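You operate a simulated robot arm through the tools that you are given. There is no shell and no other tool. Be economical: measure what you need, move in short steps, check, and stop when the job is done.

You are at the controls of a simulated robot arm. One attempt, no reset.

## Task
Put one of the strainer with a teal grips from the top of the cream bench on top of the purple planter.

It is judged by the outcome, as a careful person would: the job done as asked, and still so three seconds after it is handed in. It fails if anything else is knocked over, pushed out of place, dropped, spilled or broken.

## Robot
A 6-joint arm with a two-finger parallel gripper, fixed in place. Base frame: the origin is at the foot of the arm, x ahead of it, y to its left, z up; the work surface is at about z = 78. Readings come in cm, rad, newtons and seconds.
With the tool pointing down near the work surface it reaches from about 24 to 64 cm from the base axis. Its first joint turns from -1.152 to 1.152 rad. Payload 2.7 kg.
Tool frame: the origin (TCP) lies between the finger pads and is the grasp point; the fingertips stand 2.3 cm ahead of it; z points along the fingers, y is the line along which they close. The gripper opens to 9.4 cm. The fingers are 3.8 cm wide and 1 cm thick; the gripper's body (5.4 by 9.6 cm) begins 3.9 cm behind the TCP.
Orientation is that of the tool frame in the base frame, as a unit quaternion [x, y, z, w]. With the fingers straight down and closing along the base's y, the tool's x points along the base's -x, its y along +y and its z along -z.

## Interface
- The arm moves only by the tool move_arm. Its argument "targets" is a list of rows, each a list of 6 numbers: the shift along the tool's x, y, z in mm, then the turn, a rotation vector about the tool's x, y, z in rad. In form: [[dx, dy, dz, ax, ay, az], ...]. A call has 1 to 8 rows; each row shifts and turns the commanded pose from where the row before left it, along the tool's axes as they then stand. "fingers" is the gripper command, from -1 (fully open) to 1 (shut), values between in proportion, set as the call begins (left out, the last holds). Rows are played at 5 a second. More than 5 cm and 0.15 rad between two rows, or a gripper value outside its range, and nothing of the call is played. A pose out of reach is approached as far as the arm can. The call stops where the force on the tool passes 40 N (or 10 N more than at its start, if that is more) or the arm is blocked; 0.2 s more then pass. The fingers move at their own pace (about 4.5 cm/s each) and stop on an object; they squeeze with about 21 N. The grip force told is the motor's: it shows also when the fingers shut on nothing. Time passes only in rows, and 0.2 s behind the last, so rows that do not move let the fingers close. The reply holds the time, the measured pose of the TCP, the force on the tool along the base axes, the opening and the grip force, in the units named above and with some noise.
- Cameras (640 x 400 px; columns grow to the right, rows downward): "scene" is fixed at [6.53, -41.9, 140.76]; the picture's right is [0.86, -0.52, 0.00], its down [-0.32, -0.53, -0.79] and it looks along [0.41, 0.67, -0.62] (base axes); focal length 321 px, centre (320, 200). "wrist" rides on the gripper at [8.6, 1.6, -7.5] in the tool frame; the picture's right is [-0.18, 0.98, 0.00], its down [-0.58, -0.11, -0.81] and it looks along [-0.79, -0.15, 0.59] (tool axes); focal length 243 px, centre (320, 200). There is no depth. A picture from a camera that has moved, and an enlarged one, comes with that camera's place and axes in the base frame and with its lens. The place of the scene camera against the robot may be out by one fixed shift of up to 1.8 cm in any direction.
- grab_frame(camera): a new picture of that camera. The clock stands still meanwhile.
- zoom(camera, box): a new picture of the part [left, top, right, bottom] of that camera's present view, enlarged. The clock stands still meanwhile.
- finish_job(): hands the job in; it is judged then, once.

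Go step by step. Nothing tells you positions but the pictures and the camera data: compare them with the known pose of the tool, close in by small moves and look again before you grip or let go. The budget is 90 turns and 36 pictures, counting those below and the enlarged ones. Unless the task says otherwise, let go and move clear before handing in, and close with one line.

The tools are called after ">>>" as name(argument=value, ...) on one line, values as JSON. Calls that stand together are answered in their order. move_arm: Moves the arm, as the interface text tells. Its arguments: {"type":"object","properties":{"targets":{"type":"array","items":{"type":"array","items":{"type":"number"}}},"fingers":{"type":"number"}},"required":["targets"]} The other tools are called the same way: grab_frame (camera) takes a picture; zoom (camera, box) takes an enlarged picture of a part of a camera's view; finish_job () hands the job in.

At the start:

```text
t: 0.0
tcp_pos: [38.05, 10.51, 110.72]
tcp_rot: [0.0, 1.0, -0.001, 0.001]
ft_force: [0.2, 0.0, 0.0]
gripper_width: 9.38
grip_force: 0.0
```

scene: 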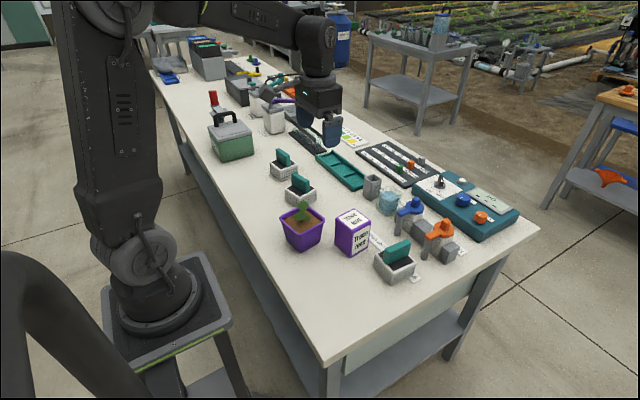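
wrist: 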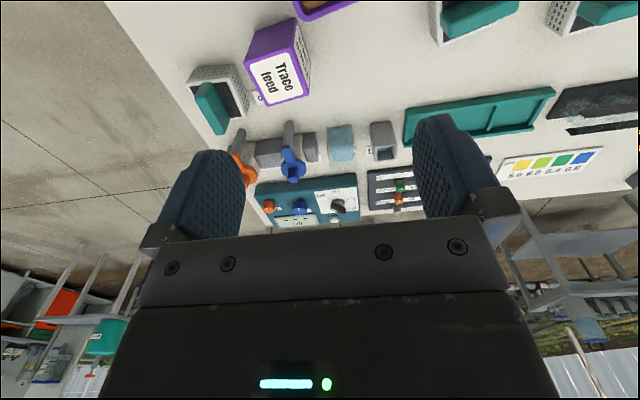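

I see three white baskets with teal grips on the bench, a purple planter holding a seedling, and a purple box labelled "Trace feed". I'll zoom in to tell them apart.

>>> zoom(camera="scene", box=[250, 140, 350, 260])

>>> zoom(camera="scene", box=[320, 190, 480, 290])

>>> zoom(camera="scene", box=[140, 30, 300, 170])

```text
3.33 times, centred on (300, 200) of scene
camera zoom: at [6.53, -41.9, 140.76], right [0.86, -0.52, 0.0], down [-0.32, -0.53, -0.79], along [0.41, 0.67, -0.62], focal length 1070 px, centre (387, 200)
```

zoom: 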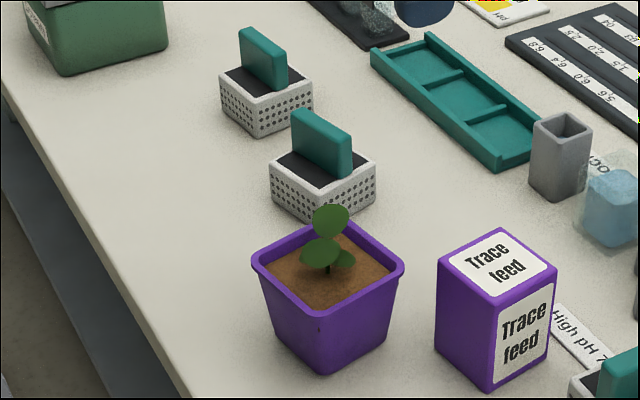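

```text
4.00 times, centred on (400, 240) of scene
camera zoom: at [6.53, -41.9, 140.76], right [0.86, -0.52, 0.0], down [-0.32, -0.53, -0.79], along [0.41, 0.67, -0.62], focal length 1284 px, centre (0, 40)
```

zoom: 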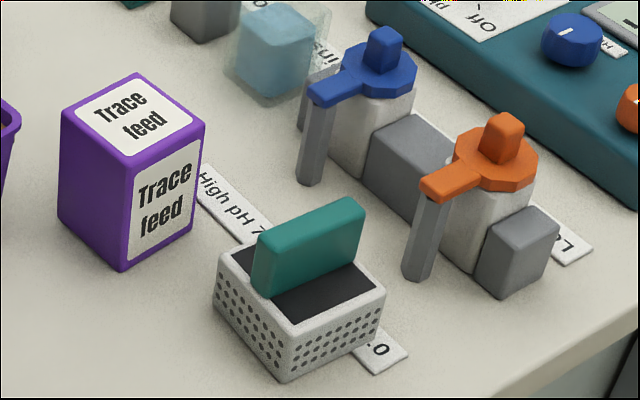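

```text
2.86 times, centred on (220, 100) of scene
camera zoom: at [6.53, -41.9, 140.76], right [0.86, -0.52, 0.0], down [-0.32, -0.53, -0.79], along [0.41, 0.67, -0.62], focal length 917 px, centre (606, 486)
```

zoom: 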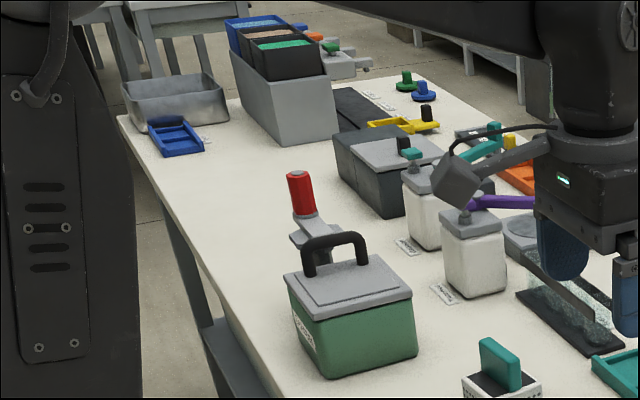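

The planter is a real pot with a seedling, at about (34.6, 12.5). The nearest strainer is at about (42.7, 28.8), with its grip slab running roughly along y. I'll turn the tool a quarter turn so the fingers close along x and the wrist camera looks towards +y.

>>> move_arm(targets=[[-23, 0, 0, 0, 0, 0], [-23, 0, 0, 0, 0, 0], [0, 0, 0, 0, 0, -0.145], [0, 0, 0, 0, 0, -0.145], [0, 0, 0, 0, 0, -0.145], [0, 0, 0, 0, 0, -0.145], [0, 0, 0, 0, 0, -0.145], [0, 0, 0, 0, 0, -0.145]], fingers=-1)

>>> move_arm(targets=[[0, 0, 0, 0, 0, -0.14], [0, 0, 0, 0, 0, -0.14], [0, 0, 0, 0, 0, -0.14], [0, 0, 0, 0, 0, -0.14], [0, 0, 0, 0, 0, -0.14], [0, 0, 0, 0, 0, 0]])

>>> grab_frame(camera="wrist")

```text
t: 1.8
tcp_pos: [42.56, 10.72, 110.84]
tcp_rot: [-0.423, 0.906, 0.001, 0.002]
ft_force: [0.9, 0.2, -0.4]
gripper_width: 9.38
grip_force: 0.2
```

```text
t: 3.2
tcp_pos: [42.62, 10.71, 110.83]
tcp_rot: [0.708, -0.707, 0.001, -0.001]
ft_force: [0.1, 0.0, 0.0]
gripper_width: 9.38
grip_force: 0.0
```

```text
30 pictures are left
camera wrist: at [40.92, 2.03, 118.03], right [-0.98, 0.18, 0.0], down [0.11, 0.58, 0.81], along [0.15, 0.79, -0.59], focal length 243 px, centre (320, 200)
```

wrist: 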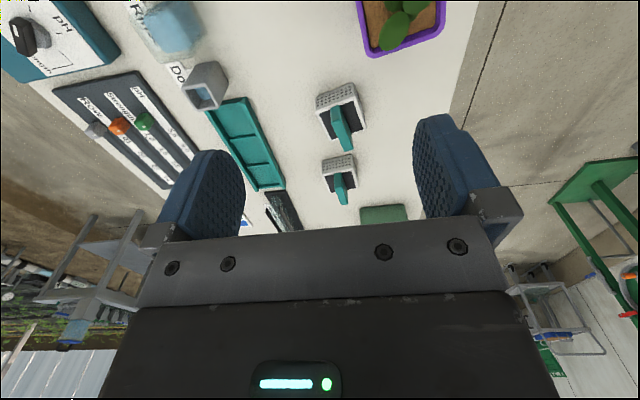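

The wrist view shows both strainers ahead and the planter behind them. I'll zoom in on the nearer strainer to measure it.

>>> zoom(camera="wrist", box=[280, 60, 440, 160])

>>> zoom(camera="wrist", box=[340, 0, 468, 80])

```text
4.00 times, centred on (360, 110) of wrist
camera zoom: at [40.92, 2.03, 118.03], right [-0.98, 0.18, 0.0], down [0.11, 0.58, 0.81], along [0.15, 0.79, -0.59], focal length 970 px, centre (160, 560)
```

zoom: 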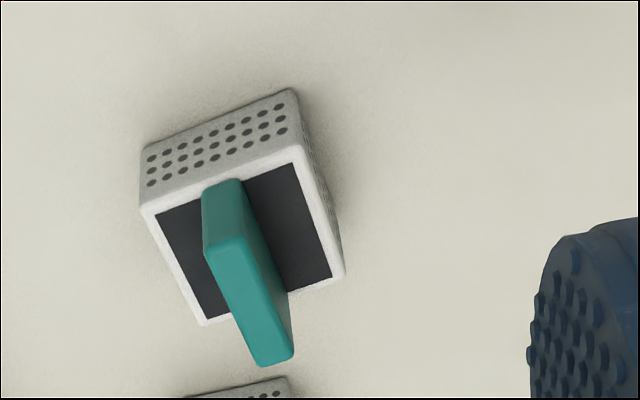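

```text
5.00 times, centred on (404, 40) of wrist
camera zoom: at [40.92, 2.03, 118.03], right [-0.98, 0.18, 0.0], down [0.11, 0.58, 0.81], along [0.15, 0.79, -0.59], focal length 1213 px, centre (-100, 1000)
```

zoom: 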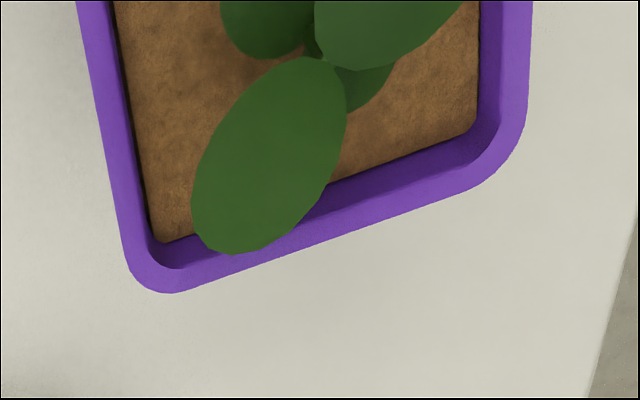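

The strainer measures as a box about 6.7 × 6.2 cm, centred near (42.0, 27.6) with a top at about z 82.8. Its grip slab reaches about z 86.6 and is yawed about 12°. Before picking it up I'll back off to see the whole planter.

>>> move_arm(targets=[[42, 21, 0, 0, 0, 0], [42, 21, 0, 0, 0, 0], [42, 21, 0, 0, 0, 0], [42, 21, 0, 0, 0, 0], [0, 0, 0, 0, 0, 0]])

>>> grab_frame(camera="wrist")

```text
t: 4.4
tcp_pos: [34.16, -6.29, 110.68]
tcp_rot: [-0.707, 0.707, -0.001, 0.001]
ft_force: [-0.3, -0.5, 0.5]
gripper_width: 9.41
grip_force: 0.0
```

```text
27 pictures are left
camera wrist: at [32.43, -14.89, 117.95], right [-0.98, 0.18, 0.0], down [0.11, 0.58, 0.81], along [0.15, 0.79, -0.59], focal length 243 px, centre (320, 200)
```

wrist: 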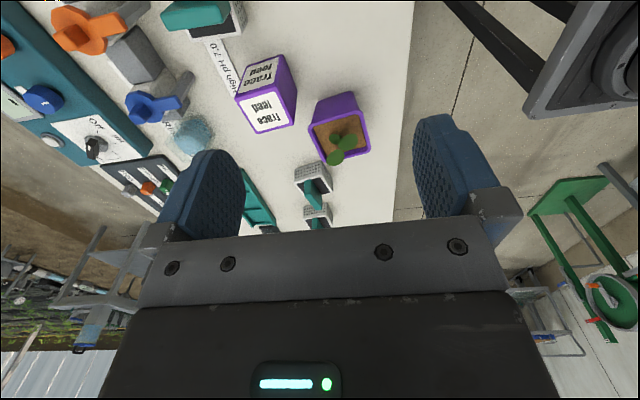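

>>> zoom(camera="wrist", box=[280, 75, 408, 155])

>>> zoom(camera="wrist", box=[270, 90, 430, 190])

```text
5.00 times, centred on (344, 115) of wrist
camera zoom: at [32.43, -14.89, 117.95], right [-0.98, 0.18, 0.0], down [0.11, 0.58, 0.81], along [0.15, 0.79, -0.59], focal length 1213 px, centre (200, 625)
```

zoom: 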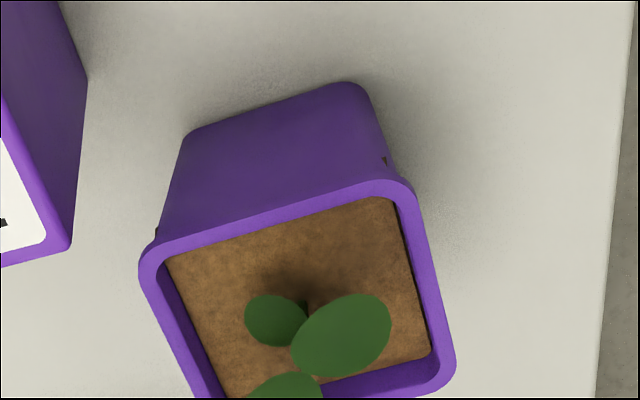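

```text
4.00 times, centred on (350, 140) of wrist
camera zoom: at [32.43, -14.89, 117.95], right [-0.98, 0.18, 0.0], down [0.11, 0.58, 0.81], along [0.15, 0.79, -0.59], focal length 970 px, centre (200, 440)
```

zoom: 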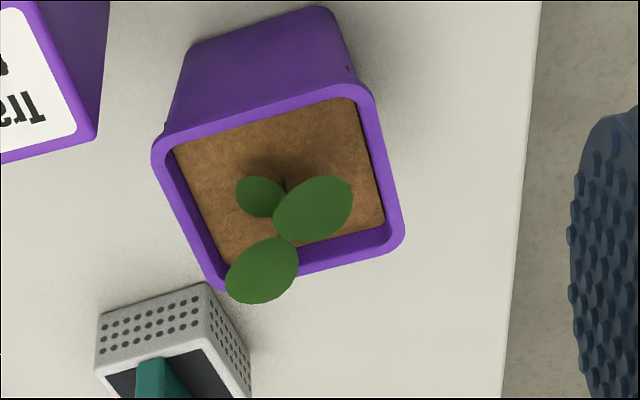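

The planter rim centres near (33.9, 12.2) at about z 85.5, about 8 cm square and yawed about 8°. The seedling stands in the middle, with its free corner towards (−x, +y). I plan to rest the strainer across that corner of the rim so it clears the plant. First I'll move over the strainer.

>>> move_arm(targets=[[-42.4, -9.8, 0, 0, 0, 0], [-42.4, -9.8, 0, 0, 0, 0], [-42.4, -9.8, 0, 0, 0, 0], [-42.4, -9.8, 0, 0, 0, 0], [-42.4, -9.8, 0, 0, 0, 0], [-42.4, -9.8, 0, 0, 0, 0], [-42.4, -9.8, 0, 0, 0, 0], [-42.4, -9.8, 0, 0, 0, 0]])

>>> move_arm(targets=[[0, 0, 0, 0, 0, -0.11], [0, 0, 0, 0, 0, -0.11], [0, 0, 40, 0, 0, 0], [0, 0, 40, 0, 0, 0], [0, 0, 40, 0, 0, 0], [0, 0, 0, 0, 0, 0]])

>>> grab_frame(camera="wrist")

>>> grab_frame(camera="scene")

```text
t: 6.2
tcp_pos: [41.95, 27.84, 110.89]
tcp_rot: [-0.707, 0.707, -0.001, 0.001]
ft_force: [0.5, 0.0, 0.3]
gripper_width: 9.38
grip_force: 0.1
```

```text
t: 7.6
tcp_pos: [42.01, 27.68, 98.59]
tcp_rot: [0.781, -0.625, 0.001, -0.001]
ft_force: [-0.8, 0.2, 0.2]
gripper_width: 9.38
grip_force: 0.1
```

```text
24 pictures are left
camera wrist: at [42.23, 18.99, 105.99], right [-1.0, -0.04, 0.0], down [-0.02, 0.59, 0.81], along [-0.03, 0.81, -0.59], focal length 243 px, centre (320, 200)
```

wrist: 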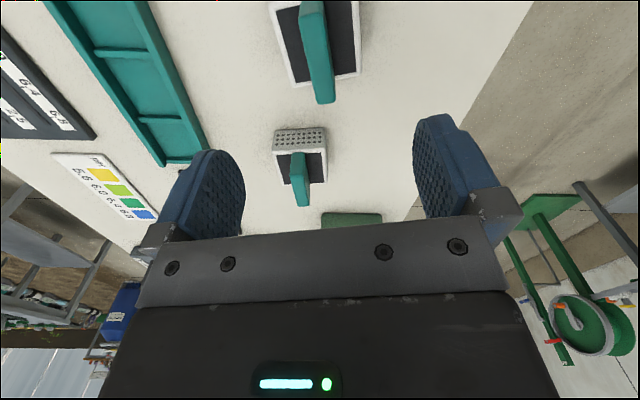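

```text
23 pictures are left
```

scene: 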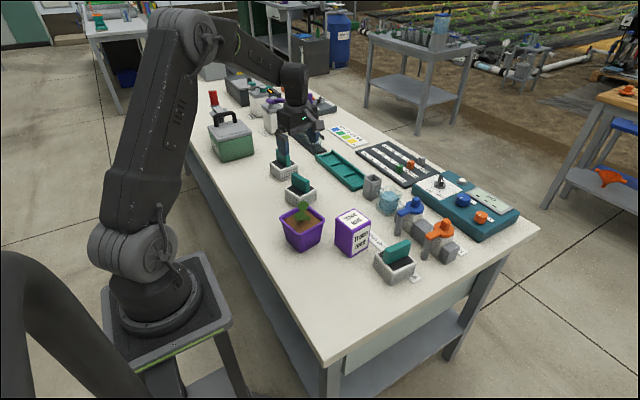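

The gripper is over the strainer. I'll zoom in to check the slab's angle and position.

>>> zoom(camera="wrist", box=[240, 0, 400, 110])

```text
3.64 times, centred on (320, 55) of wrist
camera zoom: at [42.23, 18.99, 105.99], right [-1.0, -0.04, 0.0], down [-0.02, 0.59, 0.81], along [-0.03, 0.81, -0.59], focal length 882 px, centre (320, 727)
```

zoom: 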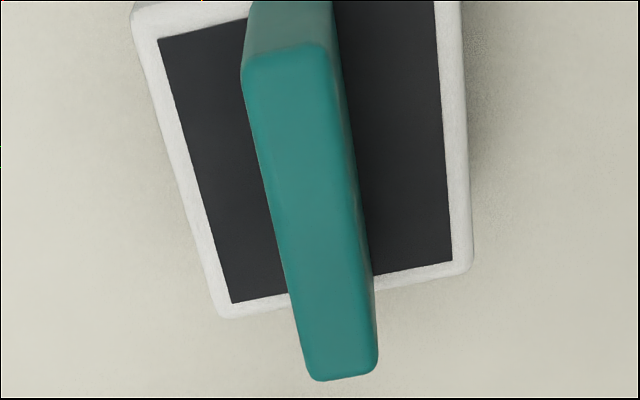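

The slab centre measures (41.9, 27.7) with a yaw of 12.4°, which matches the tool. I'll descend to about z 85.9 and then close.

>>> move_arm(targets=[[0, 0, 40, 0, 0, 0], [0, 0, 40, 0, 0, 0], [0, 0, 30, 0, 0, 0], [0, 0, 10, 0, 0, 0], [0, 0, 7, 0, 0, 0], [0, 0, 0, 0, 0, 0]])

>>> zoom(camera="scene", box=[220, 110, 380, 210])

>>> grab_frame(camera="wrist")

```text
t: 9.0
tcp_pos: [41.78, 27.75, 86.04]
tcp_rot: [0.781, -0.625, 0.0, 0.0]
ft_force: [0.9, -0.4, -0.1]
gripper_width: 9.4
grip_force: 0.1
```

```text
4.00 times, centred on (300, 160) of scene
camera zoom: at [6.53, -41.9, 140.76], right [0.86, -0.52, 0.0], down [-0.32, -0.53, -0.79], along [0.41, 0.67, -0.62], focal length 1284 px, centre (400, 360)
```

zoom: 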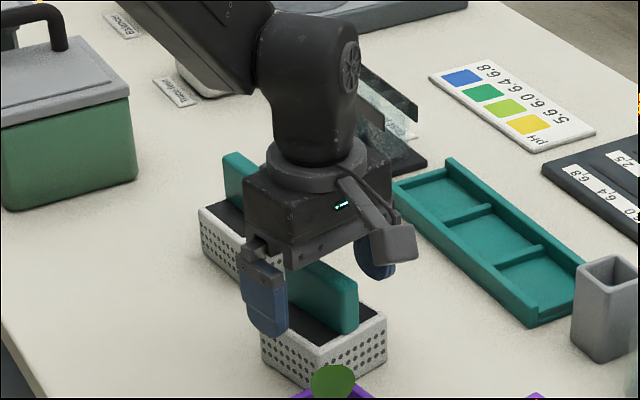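

```text
20 pictures are left
camera wrist: at [42.26, 18.96, 93.32], right [-1.0, -0.03, 0.0], down [-0.02, 0.59, 0.81], along [-0.03, 0.81, -0.59], focal length 243 px, centre (320, 200)
```

wrist: 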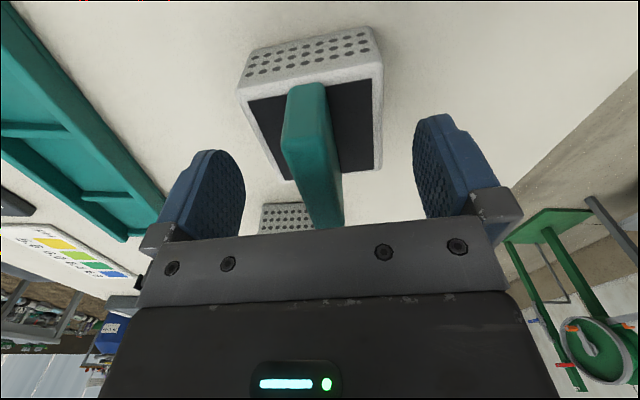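

The slab sits between the fingers and the fingertips clear the basket top. Closing now.

>>> move_arm(targets=[[0, 0, 0, 0, 0, 0], [0, 0, 0, 0, 0, 0], [0, 0, 0, 0, 0, 0], [0, 0, 0, 0, 0, 0], [0, 0, 0, 0, 0, 0], [0, 0, 0, 0, 0, 0]], fingers=1)

>>> move_arm(targets=[[0, 0, -20, 0, 0, 0], [0, 0, -40, 0, 0, 0], [0, 0, -50, 0, 0, 0], [0, 0, -40, 0, 0, 0], [0, 0, 0, 0, 0, 0]])

>>> grab_frame(camera="wrist")

```text
t: 10.4
tcp_pos: [42.03, 27.78, 86.08]
tcp_rot: [0.78, -0.626, 0.0, -0.002]
ft_force: [0.7, 0.0, 0.8]
gripper_width: 1.73
grip_force: 21.0
```

```text
t: 11.6
tcp_pos: [41.9, 27.63, 101.07]
tcp_rot: [0.781, -0.625, 0.0, -0.001]
ft_force: [-0.2, 0.4, -1.1]
gripper_width: 1.74
grip_force: 21.2
```

```text
19 pictures are left
camera wrist: at [42.23, 18.93, 108.35], right [-1.0, -0.03, 0.0], down [-0.02, 0.59, 0.81], along [-0.03, 0.81, -0.59], focal length 243 px, centre (320, 200)
```

wrist: 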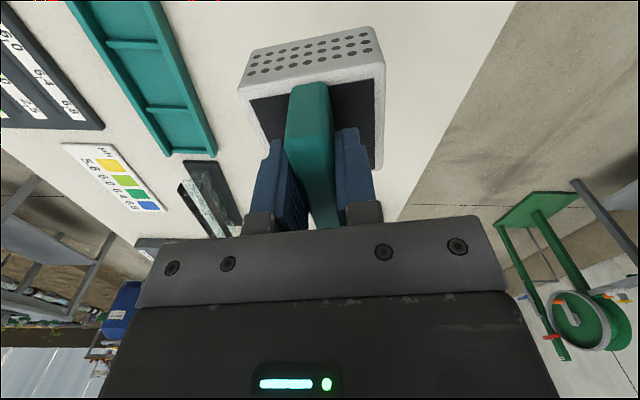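

The strainer is lifted and held firmly, with its bottom 8.05 cm below the TCP. I'll turn it clockwise 49° and carry it above the free corner of the planter.

>>> move_arm(targets=[[0, 0, 0, 0, 0, 0.1425], [0, 0, 0, 0, 0, 0.1425], [0, 0, 0, 0, 0, 0.1425], [0, 0, 0, 0, 0, 0.1425], [0, 0, 0, 0, 0, 0.1425], [0, 0, 0, 0, 0, 0.1425], [0, 0, 0, 0, 0, 0]])

>>> move_arm(targets=[[34, 2, 0, 0, 0, 0], [34, 2, 0, 0, 0, 0], [34, 2, 0, 0, 0, 0], [34, 2, 0, 0, 0, 0], [34, 2, 0, 0, 0, 0], [0, 0, 0, 0, 0, 0], [0, 0, 0, 0, 0, 0]])

>>> grab_frame(camera="wrist")

>>> zoom(camera="scene", box=[220, 150, 380, 250])

```text
t: 13.2
tcp_pos: [41.86, 27.79, 101.12]
tcp_rot: [-0.45, 0.893, 0.0, 0.001]
ft_force: [-0.7, 0.0, -0.7]
gripper_width: 1.75
grip_force: 21.3
```

```text
t: 14.8
tcp_pos: [30.96, 14.57, 101.21]
tcp_rot: [-0.452, 0.892, 0.0, 0.0]
ft_force: [0.3, 0.0, -0.4]
gripper_width: 1.78
grip_force: 20.8
```

```text
18 pictures are left
camera wrist: at [24.52, 8.62, 108.34], right [-0.68, 0.73, 0.0], down [0.43, 0.4, 0.81], along [0.59, 0.55, -0.59], focal length 243 px, centre (320, 200)
```

wrist: 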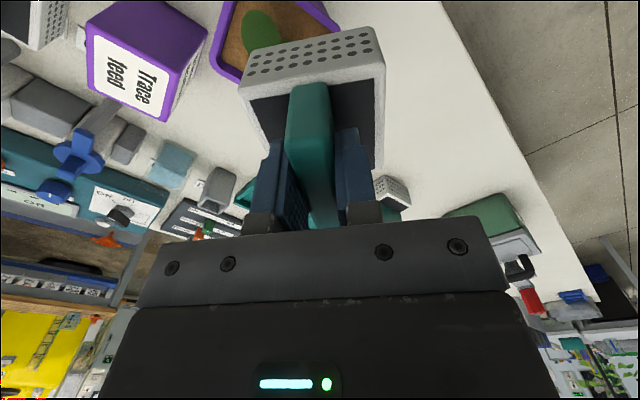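

```text
4.00 times, centred on (300, 200) of scene
camera zoom: at [6.53, -41.9, 140.76], right [0.86, -0.52, 0.0], down [-0.32, -0.53, -0.79], along [0.41, 0.67, -0.62], focal length 1284 px, centre (400, 200)
```

zoom: 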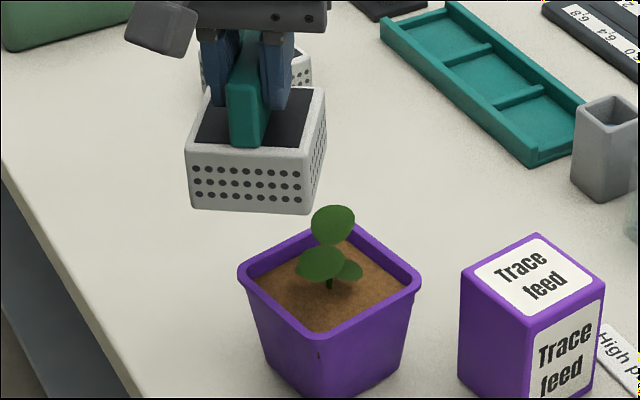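

The strainer is hovering over the free corner, about 3.8 cm out along the planter's diagonal as planned. I'll lower it partway and check that it clears the leaves.

>>> move_arm(targets=[[0, 0, 20, 0, 0, 0], [0, 0, 20, 0, 0, 0], [0, 0, 10, 0, 0, 0], [0, 0, 0, 0, 0, 0]])

>>> zoom(camera="scene", box=[250, 170, 346, 260])

>>> zoom(camera="wrist", box=[180, 0, 420, 150])

```text
t: 15.8
tcp_pos: [31.06, 14.66, 96.08]
tcp_rot: [-0.451, 0.892, 0.0, 0.001]
ft_force: [-0.4, 1.3, 0.2]
gripper_width: 1.76
grip_force: 20.9
```

```text
4.44 times, centred on (298, 215) of scene
camera zoom: at [6.53, -41.9, 140.76], right [0.86, -0.52, 0.0], down [-0.32, -0.53, -0.79], along [0.41, 0.67, -0.62], focal length 1427 px, centre (418, 133)
```

zoom: 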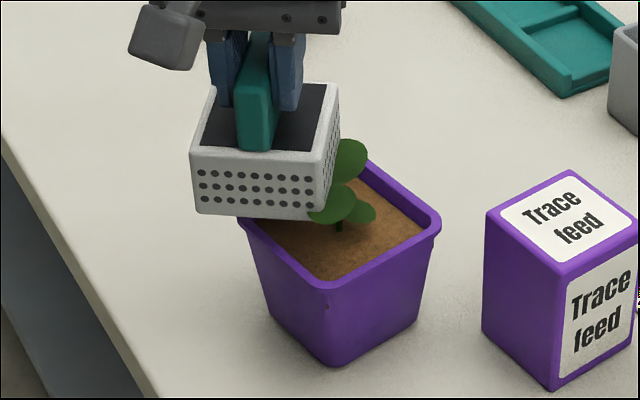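

```text
2.67 times, centred on (300, 75) of wrist
camera zoom: at [24.61, 8.68, 103.32], right [-0.68, 0.73, 0.0], down [0.43, 0.4, 0.81], along [0.59, 0.55, -0.59], focal length 647 px, centre (373, 533)
```

zoom: 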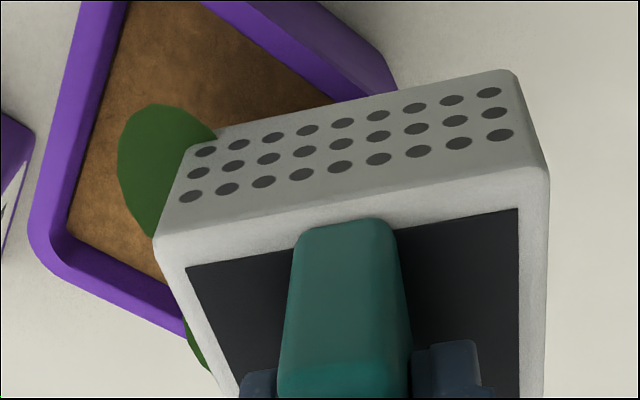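

The strainer's bottom is at about z 88.0 and its side just brushes past the leaves. I'll shift it 2 mm outward and lower slowly until it touches the rim.

>>> move_arm(targets=[[0, 2, 0, 0, 0, 0], [0, 0, 8, 0, 0, 0], [0, 0, 6, 0, 0, 0], [0, 0, 4, 0, 0, 0], [0, 0, 0, 0, 0, 0]])

>>> zoom(camera="scene", box=[250, 170, 346, 260])

```text
t: 17.0
tcp_pos: [30.91, 14.9, 94.3]
tcp_rot: [-0.451, 0.892, 0.0, 0.001]
ft_force: [-0.2, 0.2, -0.3]
gripper_width: 1.76
grip_force: 20.9
```

```text
4.44 times, centred on (298, 215) of scene
camera zoom: at [6.53, -41.9, 140.76], right [0.86, -0.52, 0.0], down [-0.32, -0.53, -0.79], along [0.41, 0.67, -0.62], focal length 1427 px, centre (418, 133)
```

zoom: 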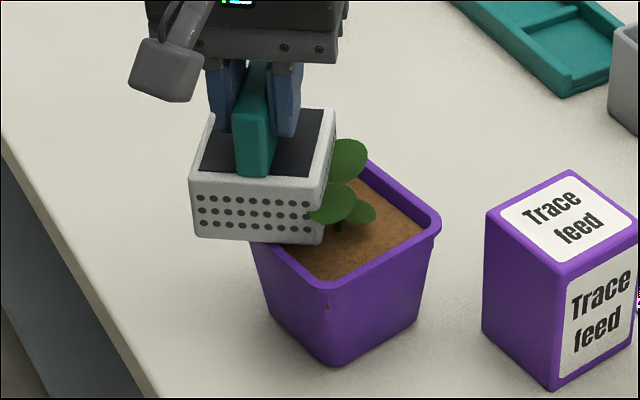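

No contact yet. The leaves are standing free beside the basket. I'll lower in small steps until the force shows contact.

>>> move_arm(targets=[[0, 0, 2, 0, 0, 0], [0, 0, 2, 0, 0, 0], [0, 0, 0, 0, 0, 0]])

>>> move_arm(targets=[[0, 0, 1.5, 0, 0, 0], [0, 0, 1.5, 0, 0, 0], [0, 0, 0, 0, 0, 0]])

```text
t: 17.8
tcp_pos: [31.07, 14.86, 94.01]
tcp_rot: [-0.451, 0.892, 0.0, 0.003]
ft_force: [-1.3, 0.9, 20.8]
gripper_width: 1.77
grip_force: 20.7
```

```text
t: 18.6
tcp_pos: [30.82, 14.8, 93.52]
tcp_rot: [-0.451, 0.892, 0.0, 0.001]
ft_force: [2.3, 2.4, 19.0]
gripper_width: 1.79
grip_force: 21.1
```

It has made contact, at about the expected rim height. I'll look before easing off.

>>> zoom(camera="scene", box=[250, 170, 346, 260])

>>> zoom(camera="wrist", box=[180, 0, 420, 150])

```text
4.44 times, centred on (298, 215) of scene
camera zoom: at [6.52, -41.9, 140.76], right [0.86, -0.52, 0.0], down [-0.32, -0.53, -0.79], along [0.41, 0.67, -0.62], focal length 1427 px, centre (418, 133)
```

zoom: 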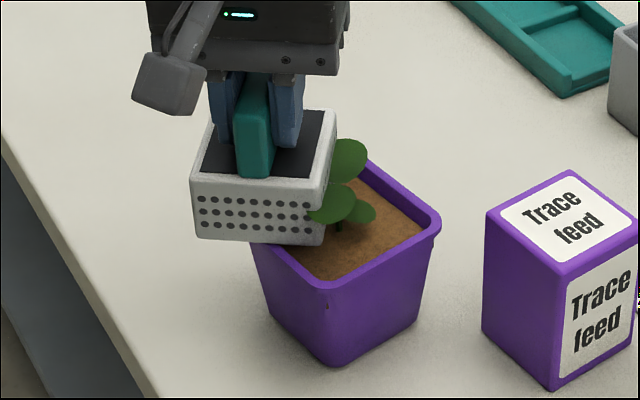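

```text
2.67 times, centred on (300, 75) of wrist
camera zoom: at [24.49, 8.86, 100.72], right [-0.68, 0.73, 0.0], down [0.43, 0.4, 0.81], along [0.59, 0.55, -0.59], focal length 647 px, centre (373, 533)
```

zoom: 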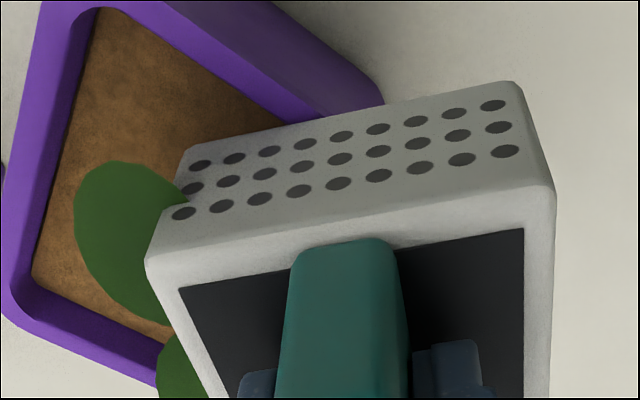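

The basket is resting on two sides of the rim at the corner, level and clear of the stem. I'll ease the downward pressure before releasing.

>>> move_arm(targets=[[0, 0, -1.5, 0, 0, 0], [0, 0, -1, 0, 0, 0], [0, 0, 0, 0, 0, 0]])

```text
t: 19.4
tcp_pos: [30.94, 14.85, 93.89]
tcp_rot: [-0.45, 0.893, 0.0, 0.0]
ft_force: [0.4, -0.5, -0.3]
gripper_width: 1.79
grip_force: 21.4
```

>>> move_arm(targets=[[0, 0, 0.7, 0, 0, 0], [0, 0, 0, 0, 0, 0]])

```text
t: 20.0
tcp_pos: [30.92, 14.83, 93.69]
tcp_rot: [-0.451, 0.893, 0.0, 0.001]
ft_force: [0.0, 0.2, -0.8]
gripper_width: 1.75
grip_force: 21.1
```

The force is still close to zero, so I'll lower slightly more until light contact.

>>> move_arm(targets=[[0, 0, 0.7, 0, 0, 0], [0, 0, 0, 0, 0, 0]])

```text
t: 20.6
tcp_pos: [30.85, 14.85, 93.56]
tcp_rot: [-0.451, 0.893, 0.0, 0.001]
ft_force: [0.3, 0.1, -2.2]
gripper_width: 1.78
grip_force: 21.0
```

>>> move_arm(targets=[[0, 0, 0.7, 0, 0, 0], [0, 0, 0, 0, 0, 0]])

```text
t: 21.2
tcp_pos: [31.12, 14.79, 93.66]
tcp_rot: [-0.45, 0.893, 0.001, 0.0]
ft_force: [0.3, 0.0, -0.8]
gripper_width: 1.78
grip_force: 21.5
```

>>> move_arm(targets=[[0, 0, 1, 0, 0, 0], [0, 0, 0, 0, 0, 0]])

>>> zoom(camera="scene", box=[260, 190, 340, 240])

```text
t: 21.8
tcp_pos: [30.78, 14.83, 93.49]
tcp_rot: [-0.45, 0.893, 0.0, 0.001]
ft_force: [-0.3, 0.6, 0.5]
gripper_width: 1.77
grip_force: 20.6
```

```text
8.00 times, centred on (300, 215) of scene
camera zoom: at [6.53, -41.9, 140.76], right [0.86, -0.52, 0.0], down [-0.32, -0.53, -0.79], along [0.41, 0.67, -0.62], focal length 2568 px, centre (480, 80)
```

zoom: 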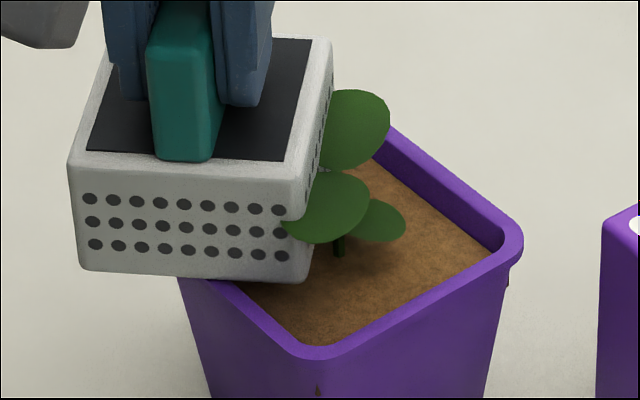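

It looks seated or within about a millimetre of the rim. I'll lower once more by 1 mm.

>>> move_arm(targets=[[0, 0, 1, 0, 0, 0], [0, 0, 0, 0, 0, 0]])

```text
t: 22.4
tcp_pos: [30.87, 14.73, 93.44]
tcp_rot: [-0.452, 0.892, 0.0, 0.001]
ft_force: [-4.3, -3.7, 19.1]
gripper_width: 1.77
grip_force: 20.9
```

It is clearly seated now. I'll back off 0.6 mm and open the fingers gently part-way.

>>> move_arm(targets=[[0, 0, -0.6, 0, 0, 0], [0, 0, 0, 0, 0, 0]])

>>> move_arm(targets=[[0, 0, 0, 0, 0, 0], [0, 0, 0, 0, 0, 0], [0, 0, 0, 0, 0, 0], [0, 0, 0, 0, 0, 0]], fingers=0.3)

>>> zoom(camera="scene", box=[260, 190, 340, 240])

```text
t: 23.0
tcp_pos: [30.94, 14.79, 93.55]
tcp_rot: [-0.452, 0.892, 0.0, 0.001]
ft_force: [-2.5, -1.2, 16.3]
gripper_width: 1.73
grip_force: 21.2
```

```text
t: 24.0
tcp_pos: [30.86, 14.76, 93.57]
tcp_rot: [-0.451, 0.893, -0.001, 0.001]
ft_force: [0.3, 0.4, 1.2]
gripper_width: 3.28
grip_force: 0.1
```

```text
8.00 times, centred on (300, 215) of scene
camera zoom: at [6.53, -41.9, 140.76], right [0.86, -0.52, 0.0], down [-0.32, -0.53, -0.79], along [0.41, 0.67, -0.62], focal length 2568 px, centre (480, 80)
```

zoom: 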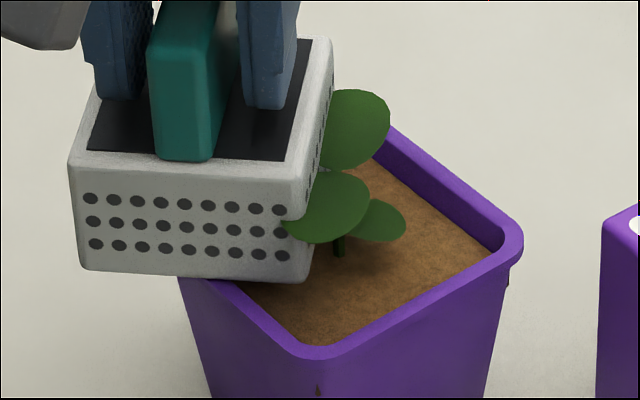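

The strainer stays put with the fingers open. I'll retreat straight up and check that it is stable.

>>> move_arm(targets=[[0, 0, -10, 0, 0, 0], [0, 0, -20, 0, 0, 0], [0, 0, -40, 0, 0, 0], [0, 0, -50, 0, 0, 0], [0, 0, 0, 0, 0, 0], [0, 0, 0, 0, 0, 0], [0, 0, 0, 0, 0, 0]])

>>> zoom(camera="scene", box=[220, 150, 380, 260])

```text
t: 25.6
tcp_pos: [30.89, 15.01, 105.45]
tcp_rot: [-0.451, 0.893, 0.0, 0.0]
ft_force: [-0.2, 0.8, 0.9]
gripper_width: 3.29
grip_force: 0.0
```

```text
3.64 times, centred on (300, 205) of scene
camera zoom: at [6.53, -41.9, 140.76], right [0.86, -0.52, 0.0], down [-0.32, -0.53, -0.79], along [0.41, 0.67, -0.62], focal length 1167 px, centre (393, 182)
```

zoom: 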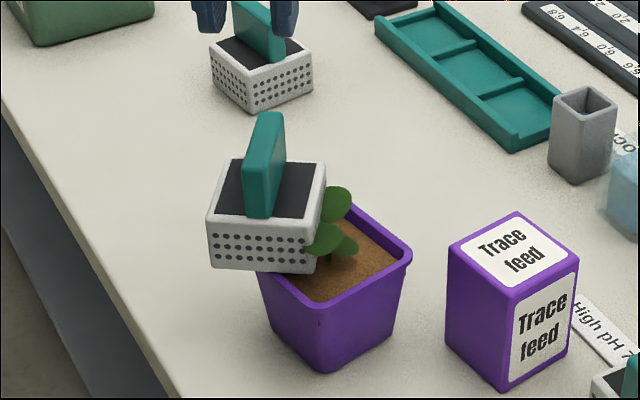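

It stands level on the rim and the plant is intact. I'll wait about two seconds and look once more.

>>> move_arm(targets=[[0, 0, -20, 0, 0, 0], [0, 0, 0, 0, 0, 0], [0, 0, 0, 0, 0, 0], [0, 0, 0, 0, 0, 0], [0, 0, 0, 0, 0, 0], [0, 0, 0, 0, 0, 0], [0, 0, 0, 0, 0, 0], [0, 0, 0, 0, 0, 0]])

>>> zoom(camera="scene", box=[220, 150, 380, 260])

```text
t: 27.4
tcp_pos: [30.89, 14.9, 107.5]
tcp_rot: [-0.451, 0.892, 0.001, 0.001]
ft_force: [-0.6, -0.5, 0.5]
gripper_width: 3.3
grip_force: 0.1
```

```text
3.64 times, centred on (300, 205) of scene
camera zoom: at [6.53, -41.9, 140.76], right [0.86, -0.52, 0.0], down [-0.32, -0.53, -0.79], along [0.41, 0.67, -0.62], focal length 1167 px, centre (393, 182)
```

zoom: 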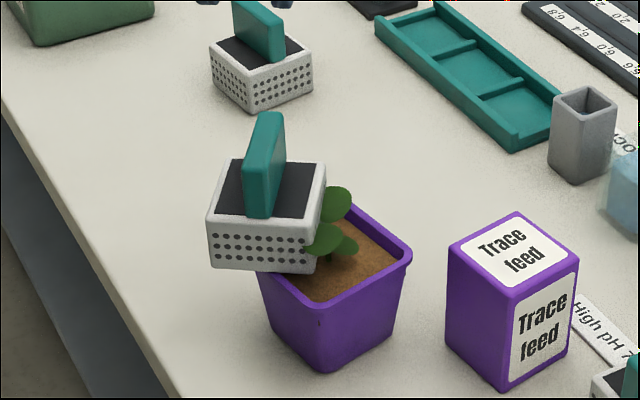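

The strainer hasn't moved and the gripper is clear, so I'm handing the job in.

>>> finish_job()

```text
The job is handed in.
```

The teal-grip strainer is resting level across one corner of the purple planter's rim, beside the seedling; it had not moved when I checked after letting go, and nothing else was disturbed.
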